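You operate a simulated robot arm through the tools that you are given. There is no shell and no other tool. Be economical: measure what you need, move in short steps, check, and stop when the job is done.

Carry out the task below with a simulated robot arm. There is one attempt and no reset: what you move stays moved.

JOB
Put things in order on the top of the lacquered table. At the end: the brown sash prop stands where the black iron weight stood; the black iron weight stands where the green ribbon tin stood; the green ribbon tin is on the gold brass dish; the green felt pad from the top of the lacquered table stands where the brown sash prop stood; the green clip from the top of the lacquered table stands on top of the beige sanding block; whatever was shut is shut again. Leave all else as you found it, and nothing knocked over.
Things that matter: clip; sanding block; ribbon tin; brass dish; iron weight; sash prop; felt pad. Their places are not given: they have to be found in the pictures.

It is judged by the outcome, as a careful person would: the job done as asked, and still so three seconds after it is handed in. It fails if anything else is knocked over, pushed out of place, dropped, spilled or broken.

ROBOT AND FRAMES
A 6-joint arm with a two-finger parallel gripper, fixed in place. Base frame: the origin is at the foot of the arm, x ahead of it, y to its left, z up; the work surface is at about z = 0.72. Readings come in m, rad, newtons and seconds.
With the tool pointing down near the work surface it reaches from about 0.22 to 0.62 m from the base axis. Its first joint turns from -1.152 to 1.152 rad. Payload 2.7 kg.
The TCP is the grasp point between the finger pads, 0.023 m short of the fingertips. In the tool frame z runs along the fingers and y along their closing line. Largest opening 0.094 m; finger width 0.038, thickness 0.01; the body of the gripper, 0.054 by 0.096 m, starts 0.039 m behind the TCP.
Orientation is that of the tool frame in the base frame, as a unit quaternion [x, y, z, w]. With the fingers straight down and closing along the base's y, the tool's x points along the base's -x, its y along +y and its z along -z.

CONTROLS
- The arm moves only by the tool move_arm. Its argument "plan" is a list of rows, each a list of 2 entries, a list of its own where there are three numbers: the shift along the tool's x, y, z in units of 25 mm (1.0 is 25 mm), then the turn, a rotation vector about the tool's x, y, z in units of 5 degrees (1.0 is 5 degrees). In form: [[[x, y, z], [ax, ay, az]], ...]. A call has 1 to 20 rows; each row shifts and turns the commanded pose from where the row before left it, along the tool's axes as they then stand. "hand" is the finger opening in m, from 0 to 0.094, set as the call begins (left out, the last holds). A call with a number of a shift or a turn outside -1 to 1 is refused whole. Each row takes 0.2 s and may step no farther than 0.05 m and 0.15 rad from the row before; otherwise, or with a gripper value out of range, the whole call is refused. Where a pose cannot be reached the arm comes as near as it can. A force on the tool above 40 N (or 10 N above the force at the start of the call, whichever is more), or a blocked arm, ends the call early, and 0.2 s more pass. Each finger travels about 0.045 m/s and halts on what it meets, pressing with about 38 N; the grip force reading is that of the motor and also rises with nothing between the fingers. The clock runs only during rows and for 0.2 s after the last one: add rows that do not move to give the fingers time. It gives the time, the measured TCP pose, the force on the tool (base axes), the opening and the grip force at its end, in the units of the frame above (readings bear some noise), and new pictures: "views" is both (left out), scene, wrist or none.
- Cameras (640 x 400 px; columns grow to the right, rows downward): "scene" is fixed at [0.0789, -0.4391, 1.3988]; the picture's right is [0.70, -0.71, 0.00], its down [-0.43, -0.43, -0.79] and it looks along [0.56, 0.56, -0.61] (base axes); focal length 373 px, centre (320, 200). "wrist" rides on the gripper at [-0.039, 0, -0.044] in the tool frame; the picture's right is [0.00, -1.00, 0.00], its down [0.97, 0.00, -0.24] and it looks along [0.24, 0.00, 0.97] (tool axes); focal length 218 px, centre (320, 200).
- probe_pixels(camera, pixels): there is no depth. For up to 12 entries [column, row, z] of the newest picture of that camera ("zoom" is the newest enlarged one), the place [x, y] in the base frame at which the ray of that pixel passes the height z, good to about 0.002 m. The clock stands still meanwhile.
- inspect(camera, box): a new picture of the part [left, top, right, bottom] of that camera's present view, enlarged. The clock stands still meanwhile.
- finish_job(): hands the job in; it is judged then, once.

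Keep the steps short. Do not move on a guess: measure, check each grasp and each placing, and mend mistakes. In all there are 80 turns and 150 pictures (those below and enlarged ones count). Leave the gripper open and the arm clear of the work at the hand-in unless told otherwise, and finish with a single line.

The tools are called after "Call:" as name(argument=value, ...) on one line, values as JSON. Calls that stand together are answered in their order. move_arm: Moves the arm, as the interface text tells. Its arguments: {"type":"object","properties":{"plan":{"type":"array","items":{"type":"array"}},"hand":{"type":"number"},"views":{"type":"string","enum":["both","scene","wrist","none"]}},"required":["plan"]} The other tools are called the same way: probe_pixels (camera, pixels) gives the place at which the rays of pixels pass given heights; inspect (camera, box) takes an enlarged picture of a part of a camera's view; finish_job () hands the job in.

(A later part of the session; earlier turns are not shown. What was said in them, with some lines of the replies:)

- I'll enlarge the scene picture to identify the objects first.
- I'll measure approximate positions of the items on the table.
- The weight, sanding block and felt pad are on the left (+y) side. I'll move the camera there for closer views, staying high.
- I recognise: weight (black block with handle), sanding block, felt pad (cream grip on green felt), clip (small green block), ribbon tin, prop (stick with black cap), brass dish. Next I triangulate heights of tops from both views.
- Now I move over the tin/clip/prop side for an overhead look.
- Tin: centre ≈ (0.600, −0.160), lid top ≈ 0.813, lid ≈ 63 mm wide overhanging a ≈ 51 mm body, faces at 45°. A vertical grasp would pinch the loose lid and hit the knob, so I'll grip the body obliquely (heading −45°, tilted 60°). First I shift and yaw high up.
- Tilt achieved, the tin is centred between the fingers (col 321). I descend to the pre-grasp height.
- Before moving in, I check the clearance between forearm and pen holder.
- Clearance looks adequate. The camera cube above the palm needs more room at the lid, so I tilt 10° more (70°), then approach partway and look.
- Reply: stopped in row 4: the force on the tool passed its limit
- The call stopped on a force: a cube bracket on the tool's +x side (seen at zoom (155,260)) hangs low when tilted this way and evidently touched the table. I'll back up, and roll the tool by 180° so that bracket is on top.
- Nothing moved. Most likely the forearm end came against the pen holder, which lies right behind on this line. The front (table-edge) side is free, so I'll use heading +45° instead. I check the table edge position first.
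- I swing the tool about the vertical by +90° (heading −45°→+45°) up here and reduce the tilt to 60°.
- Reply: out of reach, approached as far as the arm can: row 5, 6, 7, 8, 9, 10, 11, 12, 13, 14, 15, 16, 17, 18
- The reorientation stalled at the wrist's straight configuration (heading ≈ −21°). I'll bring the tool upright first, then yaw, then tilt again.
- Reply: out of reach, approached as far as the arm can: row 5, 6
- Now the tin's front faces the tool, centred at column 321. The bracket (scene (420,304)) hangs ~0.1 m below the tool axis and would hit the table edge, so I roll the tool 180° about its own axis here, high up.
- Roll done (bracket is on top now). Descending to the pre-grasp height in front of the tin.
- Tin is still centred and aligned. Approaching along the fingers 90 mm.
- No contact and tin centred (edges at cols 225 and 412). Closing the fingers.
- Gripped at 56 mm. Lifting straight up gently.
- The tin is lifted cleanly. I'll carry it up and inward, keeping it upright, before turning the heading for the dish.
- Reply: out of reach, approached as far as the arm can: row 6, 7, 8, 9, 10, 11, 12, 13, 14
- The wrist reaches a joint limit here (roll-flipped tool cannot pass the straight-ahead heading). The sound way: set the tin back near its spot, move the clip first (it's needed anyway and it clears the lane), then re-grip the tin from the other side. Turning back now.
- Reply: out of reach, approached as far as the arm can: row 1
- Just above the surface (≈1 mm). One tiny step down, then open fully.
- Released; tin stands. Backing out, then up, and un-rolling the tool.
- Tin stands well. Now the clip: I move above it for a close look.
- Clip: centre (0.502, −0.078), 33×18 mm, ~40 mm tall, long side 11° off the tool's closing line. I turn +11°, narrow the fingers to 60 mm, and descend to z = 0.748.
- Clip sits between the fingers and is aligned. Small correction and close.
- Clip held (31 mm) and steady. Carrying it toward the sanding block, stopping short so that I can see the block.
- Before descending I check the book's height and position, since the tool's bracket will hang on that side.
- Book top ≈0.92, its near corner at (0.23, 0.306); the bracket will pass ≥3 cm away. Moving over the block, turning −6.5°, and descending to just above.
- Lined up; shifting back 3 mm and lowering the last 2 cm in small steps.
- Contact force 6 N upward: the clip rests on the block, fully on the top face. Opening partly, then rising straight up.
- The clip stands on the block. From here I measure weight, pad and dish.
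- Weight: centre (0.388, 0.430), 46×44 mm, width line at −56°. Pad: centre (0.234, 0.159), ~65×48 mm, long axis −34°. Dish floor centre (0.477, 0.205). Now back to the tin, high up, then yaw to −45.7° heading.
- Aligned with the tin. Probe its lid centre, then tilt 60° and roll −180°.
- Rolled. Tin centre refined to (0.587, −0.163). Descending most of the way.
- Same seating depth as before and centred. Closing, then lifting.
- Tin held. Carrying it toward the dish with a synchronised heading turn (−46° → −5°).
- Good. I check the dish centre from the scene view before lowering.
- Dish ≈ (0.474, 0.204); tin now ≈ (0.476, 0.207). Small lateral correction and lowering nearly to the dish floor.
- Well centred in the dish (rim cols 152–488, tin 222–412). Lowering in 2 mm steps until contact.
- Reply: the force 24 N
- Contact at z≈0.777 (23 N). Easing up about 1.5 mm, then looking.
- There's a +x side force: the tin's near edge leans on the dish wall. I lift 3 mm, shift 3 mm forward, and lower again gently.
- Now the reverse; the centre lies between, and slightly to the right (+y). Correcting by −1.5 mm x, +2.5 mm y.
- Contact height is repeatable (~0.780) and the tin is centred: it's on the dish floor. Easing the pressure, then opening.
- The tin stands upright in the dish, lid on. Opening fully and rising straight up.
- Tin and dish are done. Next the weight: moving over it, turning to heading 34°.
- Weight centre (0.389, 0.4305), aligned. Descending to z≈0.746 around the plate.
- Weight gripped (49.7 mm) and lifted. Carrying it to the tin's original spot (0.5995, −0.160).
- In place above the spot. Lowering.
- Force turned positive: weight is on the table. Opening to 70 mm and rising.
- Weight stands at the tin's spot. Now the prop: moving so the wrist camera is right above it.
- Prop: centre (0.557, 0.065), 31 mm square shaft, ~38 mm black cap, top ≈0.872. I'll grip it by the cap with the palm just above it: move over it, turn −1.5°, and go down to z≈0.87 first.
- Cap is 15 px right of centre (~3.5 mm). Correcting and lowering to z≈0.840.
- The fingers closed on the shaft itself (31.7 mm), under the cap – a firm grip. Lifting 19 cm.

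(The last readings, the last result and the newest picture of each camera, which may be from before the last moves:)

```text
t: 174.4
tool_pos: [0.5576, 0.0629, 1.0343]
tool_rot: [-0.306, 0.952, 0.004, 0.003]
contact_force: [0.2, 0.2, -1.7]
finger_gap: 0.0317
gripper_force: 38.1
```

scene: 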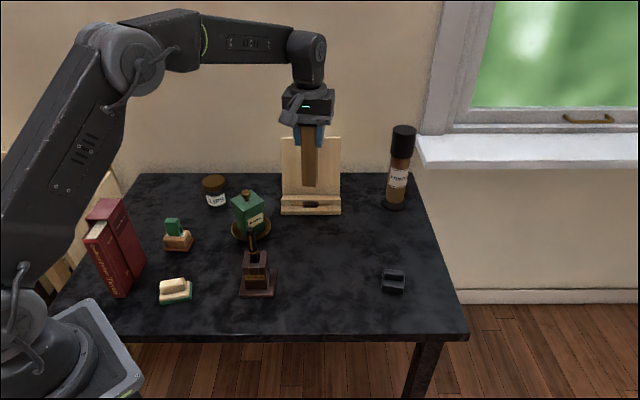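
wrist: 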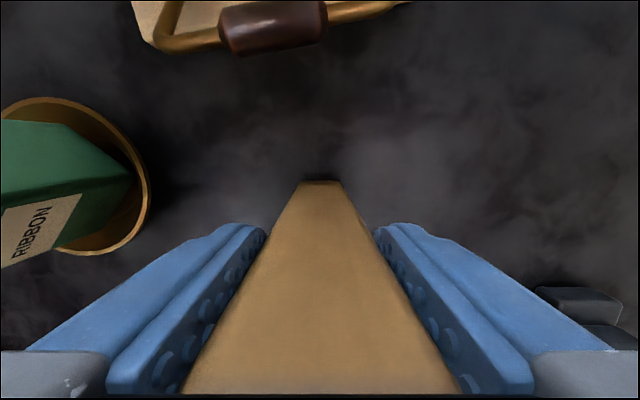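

Prop hangs straight. Carrying it to the weight's former place (0.389, 0.4305).

Call:
move_arm(plan=[[[-0.186, 0.996, 0], [0, 0, 0]], [[-0.186, 0.996, 0], [0, 0, 0]], [[-0.186, 0.996, 0], [0, 0, 0]], [[-0.186, 0.996, 0], [0, 0, 0]], [[-0.186, 0.996, 0], [0, 0, 0]], [[-0.186, 0.996, 0], [0, 0, 0]], [[-0.186, 0.996, 0], [0, 0, 0]], [[-0.186, 0.996, 0], [0, 0, 0]], [[-0.186, 0.996, 0], [0, 0, 0]], [[-0.186, 0.996, 0], [0, 0, 0]], [[-0.186, 0.996, 0], [0, 0, 0]], [[-0.186, 0.996, 0], [0, 0, 0]], [[-0.186, 0.996, 0], [0, 0, 0]], [[-0.186, 0.996, 0], [0, 0, 0]], [[-0.186, 0.996, 0], [0, 0, 0]], [[-0.186, 0.996, 0], [0, 0, 0]], [[0, 0, 0], [0, 0, 0]]], views="none")

Call:
move_arm(plan=[[[0, 0, 0.9], [0, 0, 0]], [[0, 0, 0.9], [0, 0, 0]], [[0, 0, 0.9], [0, 0, 0]], [[0, 0, 0.9], [0, 0, 0]], [[0, 0, 0.9], [0, 0, 0]], [[0, 0, 0.9], [0, 0, 0]], [[0, 0, 0.9], [0, 0, 0]], [[0, 0, 0], [0, 0, 0]]], views="both")

```text
t: 178.0
tool_pos: [0.3891, 0.4302, 1.0376]
tool_rot: [-0.305, 0.952, 0.003, 0.004]
contact_force: [-0.2, 0.6, -0.7]
finger_gap: 0.0316
gripper_force: 38.7
```

```text
t: 179.8
tool_pos: [0.3894, 0.4311, 0.8791]
tool_rot: [-0.305, 0.952, 0.003, 0.003]
contact_force: [-0.8, 0.4, -1.5]
finger_gap: 0.0316
gripper_force: 38.1
```

scene: 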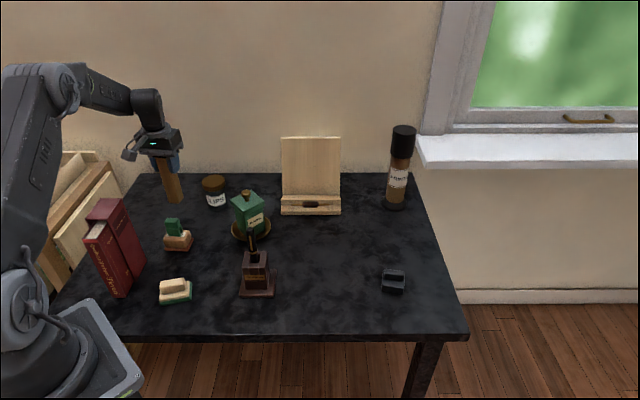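
wrist: 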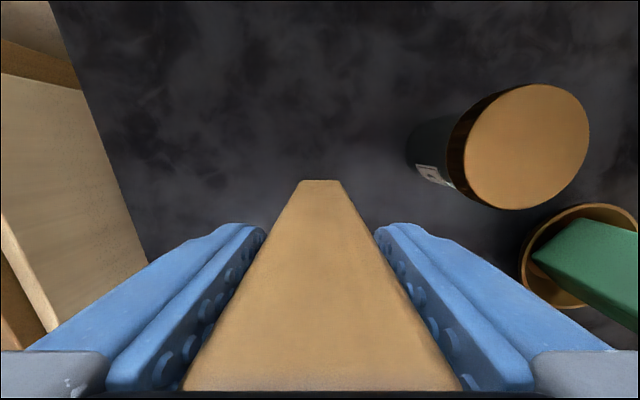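

Over the spot. Lowering to just above contact (0.841), then gently.

Call:
move_arm(plan=[[[0, 0, 0.5], [0, 0, 0]], [[0, 0, 0.5], [0, 0, 0]], [[0, 0, 0.4], [0, 0, 0]], [[0, 0, 0.05], [0, 0, 0]], [[0, 0, 0.05], [0, 0, 0]], [[0, 0, 0], [0, 0, 0]]], views="none")

```text
t: 181.2
tool_pos: [0.3901, 0.4316, 0.8407]
tool_rot: [-0.307, 0.952, 0.003, 0.004]
contact_force: [-0.4, -0.6, -1.7]
finger_gap: 0.0317
gripper_force: 37.8
```

Call:
move_arm(plan=[[[0, 0, 0.05], [0, 0, 0]], [[0, 0, 0.04], [0, 0, 0]], [[0, 0, 0], [0, 0, 0]]], views="none")

```text
t: 182.0
tool_pos: [0.3904, 0.4315, 0.8409]
tool_rot: [-0.306, 0.952, 0.005, 0.004]
contact_force: [-5.3, -4.8, 21.6]
finger_gap: 0.0317
gripper_force: 37.6
```

Contact. Easing 1 mm, then opening and checking.

Call:
move_arm(plan=[[[0, 0, -0.05], [0, 0, 0]], [[0, 0, 0], [0, 0, 0]]], views="none")

Call:
move_arm(plan=[[[0, 0, 0], [0, 0, 0]], [[0, 0, 0], [0, 0, 0]], [[0, 0, 0], [0, 0, 0]], [[0, 0, 0], [0, 0, 0]]], hand=0.075, views="wrist")

```text
t: 182.6
tool_pos: [0.39, 0.4313, 0.8399]
tool_rot: [-0.306, 0.952, 0.005, 0.005]
contact_force: [-1.5, -2.3, 16.5]
finger_gap: 0.0319
gripper_force: 38.1
```

```text
t: 183.6
tool_pos: [0.3896, 0.4323, 0.8388]
tool_rot: [-0.304, 0.953, 0.004, 0.003]
contact_force: [-0.5, -0.4, 4.0]
finger_gap: 0.0749
gripper_force: 0.1
5 turns are left
```

wrist: 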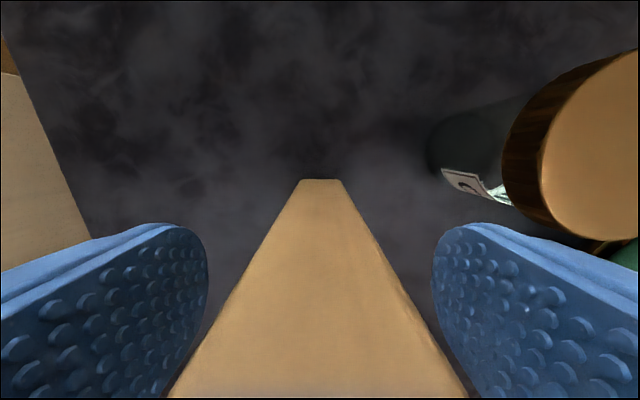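

Prop stands freely. Only 5 turns remain, so I bundle: rise, move above the felt pad, turn to heading 56° and look.

Call:
move_arm(plan=[[[0, 0, -0.3], [0, 0, 0]], [[0, 0, -0.95], [0, 0, 0]], [[0, 0, -0.95], [0, 0, 0]], [[0, 0, -0.95], [0, 0, 0]], [[0, 0, -0.95], [0, 0, 0]], [[0, 0, -0.95], [0, 0, 0]], [[0, 0, -0.95], [0, 0, 0]], [[0, 0, -0.95], [0, 0, 0]], [[0, 0, -0.95], [0, 0, 0]], [[0, 0, 0], [0, 0, 0]]], hand=0.094, views="none")

Call:
move_arm(plan=[[[0.95, -0.442, 0], [0, 0, 0]], [[0.95, -0.442, 0], [0, 0, 0]], [[0.95, -0.442, 0], [0, 0, 0]], [[0.95, -0.442, 0], [0, 0, 0]], [[0.95, -0.442, 0], [0, 0, 0]], [[0.95, -0.442, 0], [0, 0, 0]], [[0.95, -0.442, 0], [0, 0, 0]], [[0.95, -0.442, 0], [0, 0, 0]], [[0.95, -0.442, 0], [0, 0, 0]], [[0.95, -0.442, 0], [0, 0, 0]], [[0.95, -0.442, 0], [0, 0, 0]], [[0.95, -0.442, 0], [0, 0, 0]], [[0, 0, 0], [0, 0, 0]]], views="none")

Call:
move_arm(plan=[[[0, 0, 0.8], [0, 0, -0.82]], [[0, 0, 0.8], [0, 0, -0.82]], [[0, 0, 0.8], [0, 0, -0.82]], [[0, 0, 0.8], [0, 0, -0.82]], [[0, 0, 0.8], [0, 0, -0.82]], [[0, 0, 0.8], [0, 0, 0]], [[0, 0, 0], [0, 0, 0]]], views="both")

Call:
inspect(camera="wrist", box=[240, 120, 400, 240])

Call:
probe_pixels(camera="wrist", pixels=[[320, 200, 0.73], [320, 150, 0.73], [320, 250, 0.73], [270, 200, 0.73], [370, 200, 0.73], [320, 200, 0.76], [320, 150, 0.76], [320, 250, 0.76], [270, 200, 0.76], [370, 200, 0.76]])

```text
t: 185.8
tool_pos: [0.3873, 0.4283, 1.0373]
tool_rot: [-0.305, 0.952, 0.004, 0.003]
contact_force: [-0.1, -0.5, 1.1]
finger_gap: 0.0939
gripper_force: 0.1
```

```text
t: 188.6
tool_pos: [0.2341, 0.1548, 1.0361]
tool_rot: [-0.306, 0.952, 0.004, 0.003]
contact_force: [-0.5, 0.4, -0.7]
finger_gap: 0.0938
gripper_force: 0.1
```

```text
t: 190.2
tool_pos: [0.2325, 0.155, 0.9141]
tool_rot: [-0.47, 0.883, 0.003, 0.004]
contact_force: [-0.6, 0.7, -0.3]
finger_gap: 0.0942
gripper_force: 0.0
```

scene: 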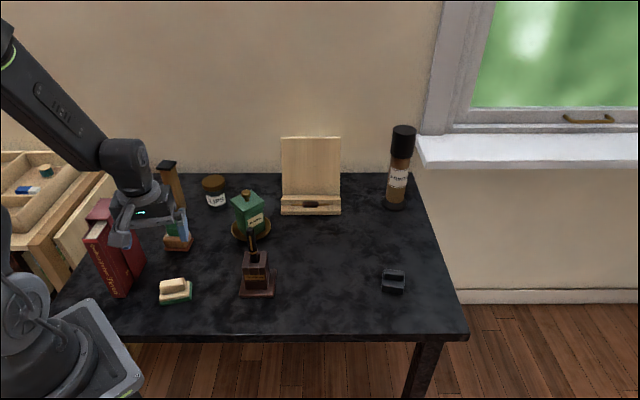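
wrist: 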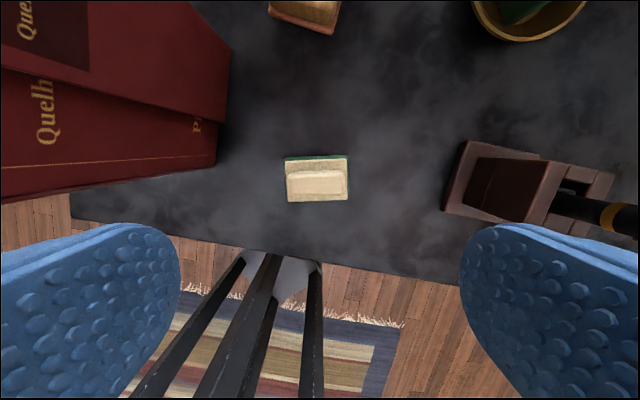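

```text
3.33 times, centred on (320, 180) of wrist
```

zoom: 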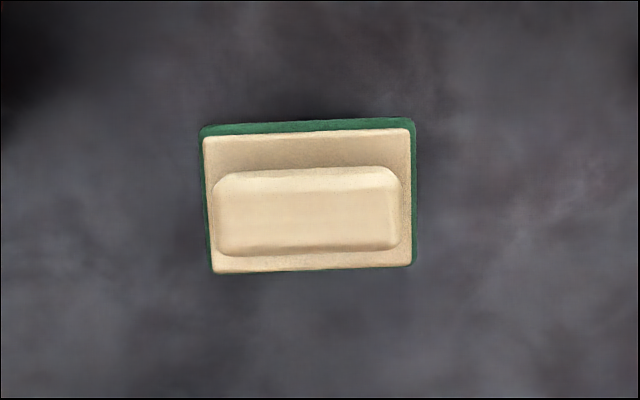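

```text
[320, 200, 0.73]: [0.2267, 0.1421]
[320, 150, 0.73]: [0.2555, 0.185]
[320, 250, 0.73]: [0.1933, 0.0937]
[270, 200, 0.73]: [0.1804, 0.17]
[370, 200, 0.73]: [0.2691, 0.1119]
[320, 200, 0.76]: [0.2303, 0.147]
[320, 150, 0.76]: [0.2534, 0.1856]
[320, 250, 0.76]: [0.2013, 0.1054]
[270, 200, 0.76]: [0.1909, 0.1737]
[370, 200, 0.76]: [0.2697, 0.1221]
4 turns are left
```

Pad centre ≈ (0.235, 0.161), 2.5° off. Correcting, descending over its ends, closing, and lifting.

Call:
move_arm(plan=[[[-0.25, 0.05, 0], [0, 0, -0.5]], [[0, 0, 0.95], [0, 0, 0]], [[0, 0, 0.95], [0, 0, 0]], [[0, 0, 0.95], [0, 0, 0]], [[0, 0, 0.95], [0, 0, 0]], [[0, 0, 0.95], [0, 0, 0]], [[0, 0, 0.95], [0, 0, 0]], [[0, 0, 0.95], [0, 0, 0]], [[0, 0, 0.03], [0, 0, 0]], [[0, 0, 0], [0, 0, 0]]], views="wrist")

Call:
move_arm(plan=[[[0, 0, 0], [0, 0, 0]], [[0, 0, 0], [0, 0, 0]], [[0, 0, 0], [0, 0, 0]], [[0, 0, 0], [0, 0, 0]], [[0, 0, 0], [0, 0, 0]]], hand=0.0, views="none")

Call:
move_arm(plan=[[[0, 0, -0.3], [0, 0, 0]], [[0, 0, -0.5], [0, 0, 0]], [[0, 0, -1], [0, 0, 0]], [[0, 0, -1], [0, 0, 0]], [[0, 0, -1], [0, 0, 0]], [[0, 0, -1], [0, 0, 0]], [[0, 0, -1], [0, 0, 0]], [[0, 0, -1], [0, 0, 0]], [[0, 0, -1], [0, 0, 0]], [[0, 0, -1], [0, 0, 0]], [[0, 0, 0], [0, 0, 0]]], views="both")

```text
t: 192.4
tool_pos: [0.2365, 0.1648, 0.7477]
tool_rot: [-0.489, 0.872, 0.002, 0.005]
contact_force: [0.7, -0.6, 0.2]
finger_gap: 0.0939
gripper_force: 0.0
```

wrist: 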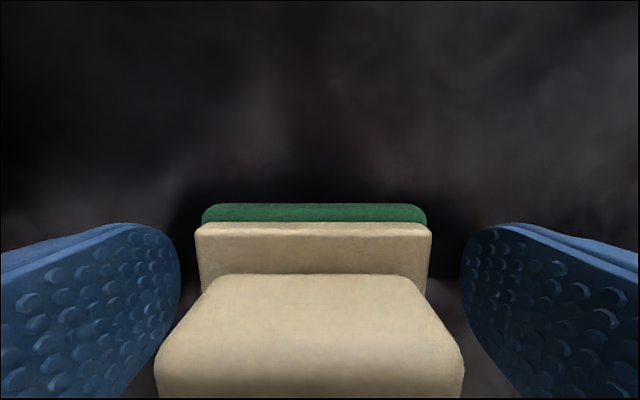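

```text
t: 193.6
tool_pos: [0.2356, 0.1646, 0.7468]
tool_rot: [-0.489, 0.873, 0.002, 0.004]
contact_force: [0.3, -0.3, -0.2]
finger_gap: 0.0669
gripper_force: 37.8
```

```text
t: 196.0
tool_pos: [0.2356, 0.1632, 0.9655]
tool_rot: [-0.489, 0.872, 0.002, 0.004]
contact_force: [0.0, -0.8, -1.9]
finger_gap: 0.0669
gripper_force: 38.2
3 turns are left
```

scene: 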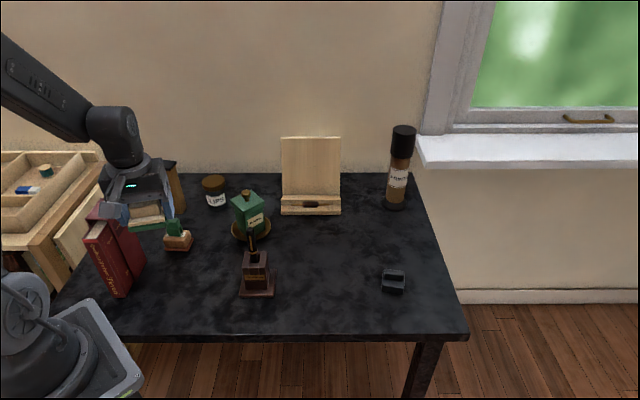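
wrist: 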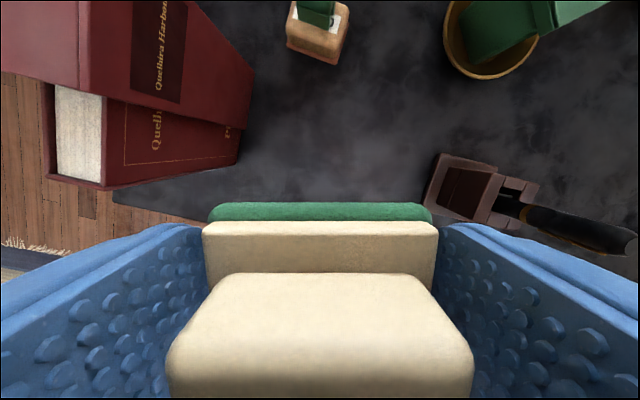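

Pad is held level (66.9 mm). Carrying it to the prop's former place (0.557, 0.065), lowering, releasing and rising.

Call:
move_arm(plan=[[[-0.249, -0.929, 0], [0, 0, 0]], [[-0.249, -0.929, 0], [0, 0, 0]], [[-0.249, -0.929, 0], [0, 0, 0]], [[-0.249, -0.929, 0], [0, 0, 0]], [[-0.249, -0.929, 0], [0, 0, 0]], [[-0.249, -0.929, 0], [0, 0, 0]], [[-0.249, -0.929, 0], [0, 0, 0]], [[-0.249, -0.929, 0], [0, 0, 0]], [[-0.249, -0.929, 0], [0, 0, 0]], [[-0.249, -0.929, 0], [0, 0, 0]], [[-0.249, -0.929, 0], [0, 0, 0]], [[-0.249, -0.929, 0], [0, 0, 0]], [[-0.249, -0.929, 0], [0, 0, 0]], [[-0.249, -0.929, 0], [0, 0, 0]], [[0, 0, 0], [0, 0, 0]]], views="none")

Call:
move_arm(plan=[[[0, 0, 1], [0, 0, 0]], [[0, 0, 1], [0, 0, 0]], [[0, 0, 1], [0, 0, 0]], [[0, 0, 1], [0, 0, 0]], [[0, 0, 1], [0, 0, 0]], [[0, 0, 1], [0, 0, 0]], [[0, 0, 1], [0, 0, 0]], [[0, 0, 1], [0, 0, 0]], [[0, 0, 0.5], [0, 0, 0]], [[0, 0, 0.2], [0, 0, 0]], [[0, 0, 0.04], [0, 0, 0]], [[0, 0, 0.04], [0, 0, 0]], [[0, 0, 0.04], [0, 0, 0]], [[0, 0, 0.02], [0, 0, 0]], [[0, 0, 0], [0, 0, 0]]], views="none")

Call:
move_arm(plan=[[[0, 0, 0], [0, 0, 0]], [[0, 0, 0], [0, 0, 0]], [[0, 0, 0], [0, 0, 0]], [[0, 0, 0], [0, 0, 0]]], hand=0.094, views="wrist")

Call:
move_arm(plan=[[[0, 0, -0.4], [0, 0, 0]], [[0, 0, -1], [0, 0, 0]], [[0, 0, -1], [0, 0, 0]], [[0, 0, -1], [0, 0, 0]], [[0, 0, -1], [0, 0, 0]], [[0, 0, -1], [0, 0, 0]], [[0, 0, -1], [0, 0, 0]], [[0, 0, -1], [0, 0, 0]], [[0, 0, -1], [0, 0, 0]], [[0, 0, -1], [0, 0, 0]], [[0, 0, -1], [0, 0, 0]], [[0, 0, 0], [0, 0, 0]]], views="both")

Call:
probe_pixels(camera="wrist", pixels=[[320, 200, 0.73], [320, 150, 0.73], [270, 150, 0.73], [370, 150, 0.73], [320, 175, 0.73]])

```text
t: 199.2
tool_pos: [0.5577, 0.0656, 0.9672]
tool_rot: [-0.489, 0.872, 0.003, 0.004]
contact_force: [0.6, 0.3, -0.9]
finger_gap: 0.0669
gripper_force: 38.4
```

```text
t: 202.4
tool_pos: [0.5597, 0.0694, 0.747]
tool_rot: [-0.49, 0.872, 0.003, 0.005]
contact_force: [-6.3, -2.4, 14.6]
finger_gap: 0.0668
gripper_force: 38.3
```

```text
t: 203.4
tool_pos: [0.5597, 0.0685, 0.7454]
tool_rot: [-0.489, 0.872, 0.003, 0.005]
contact_force: [-1.1, 0.9, 0.2]
finger_gap: 0.0941
gripper_force: 0.1
```

wrist: 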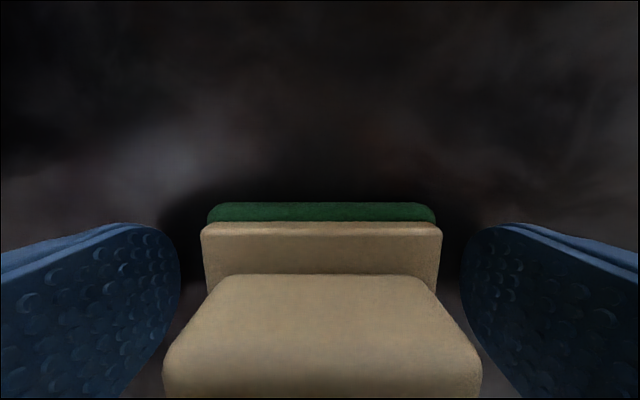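

```text
t: 206.0
tool_pos: [0.5568, 0.0658, 1.0069]
tool_rot: [-0.489, 0.872, 0.002, 0.004]
contact_force: [0.4, 0.1, -1.1]
finger_gap: 0.0939
gripper_force: 0.1
```

scene: 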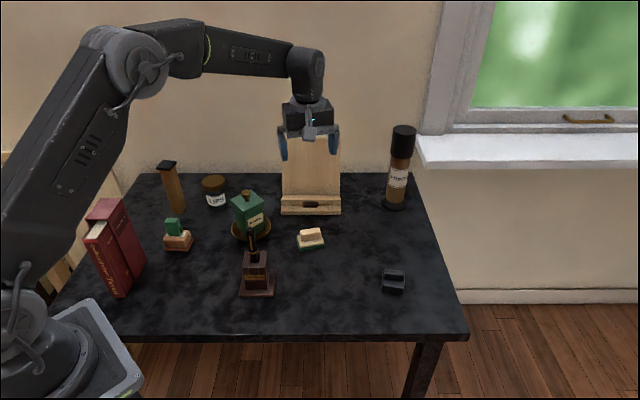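
wrist: 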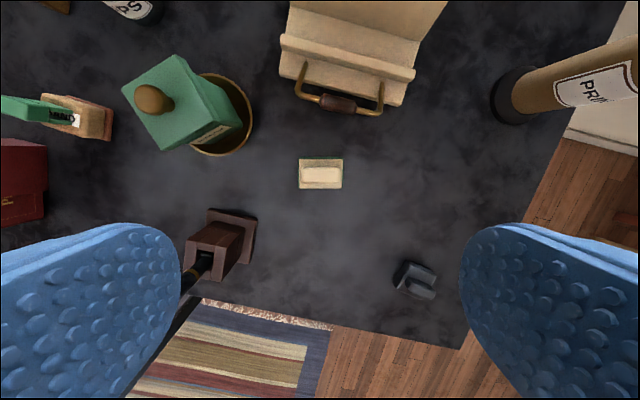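

```text
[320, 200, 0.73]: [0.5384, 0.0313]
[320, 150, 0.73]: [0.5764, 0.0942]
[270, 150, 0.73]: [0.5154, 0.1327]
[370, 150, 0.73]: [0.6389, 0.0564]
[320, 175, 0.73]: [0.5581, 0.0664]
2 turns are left
```

Everything is where it should be: the pad is within about 5 mm of the prop's old spot, and prop, weight, tin and clip all stand upright. The gripper is open and clear of the work, so I hand in.

Call:
finish_job()

```text
The job is handed in.
```

The job is handed in: all five items are in their new places and upright, with the ribbon tin's lid on, nothing knocked over, and the gripper open and clear.
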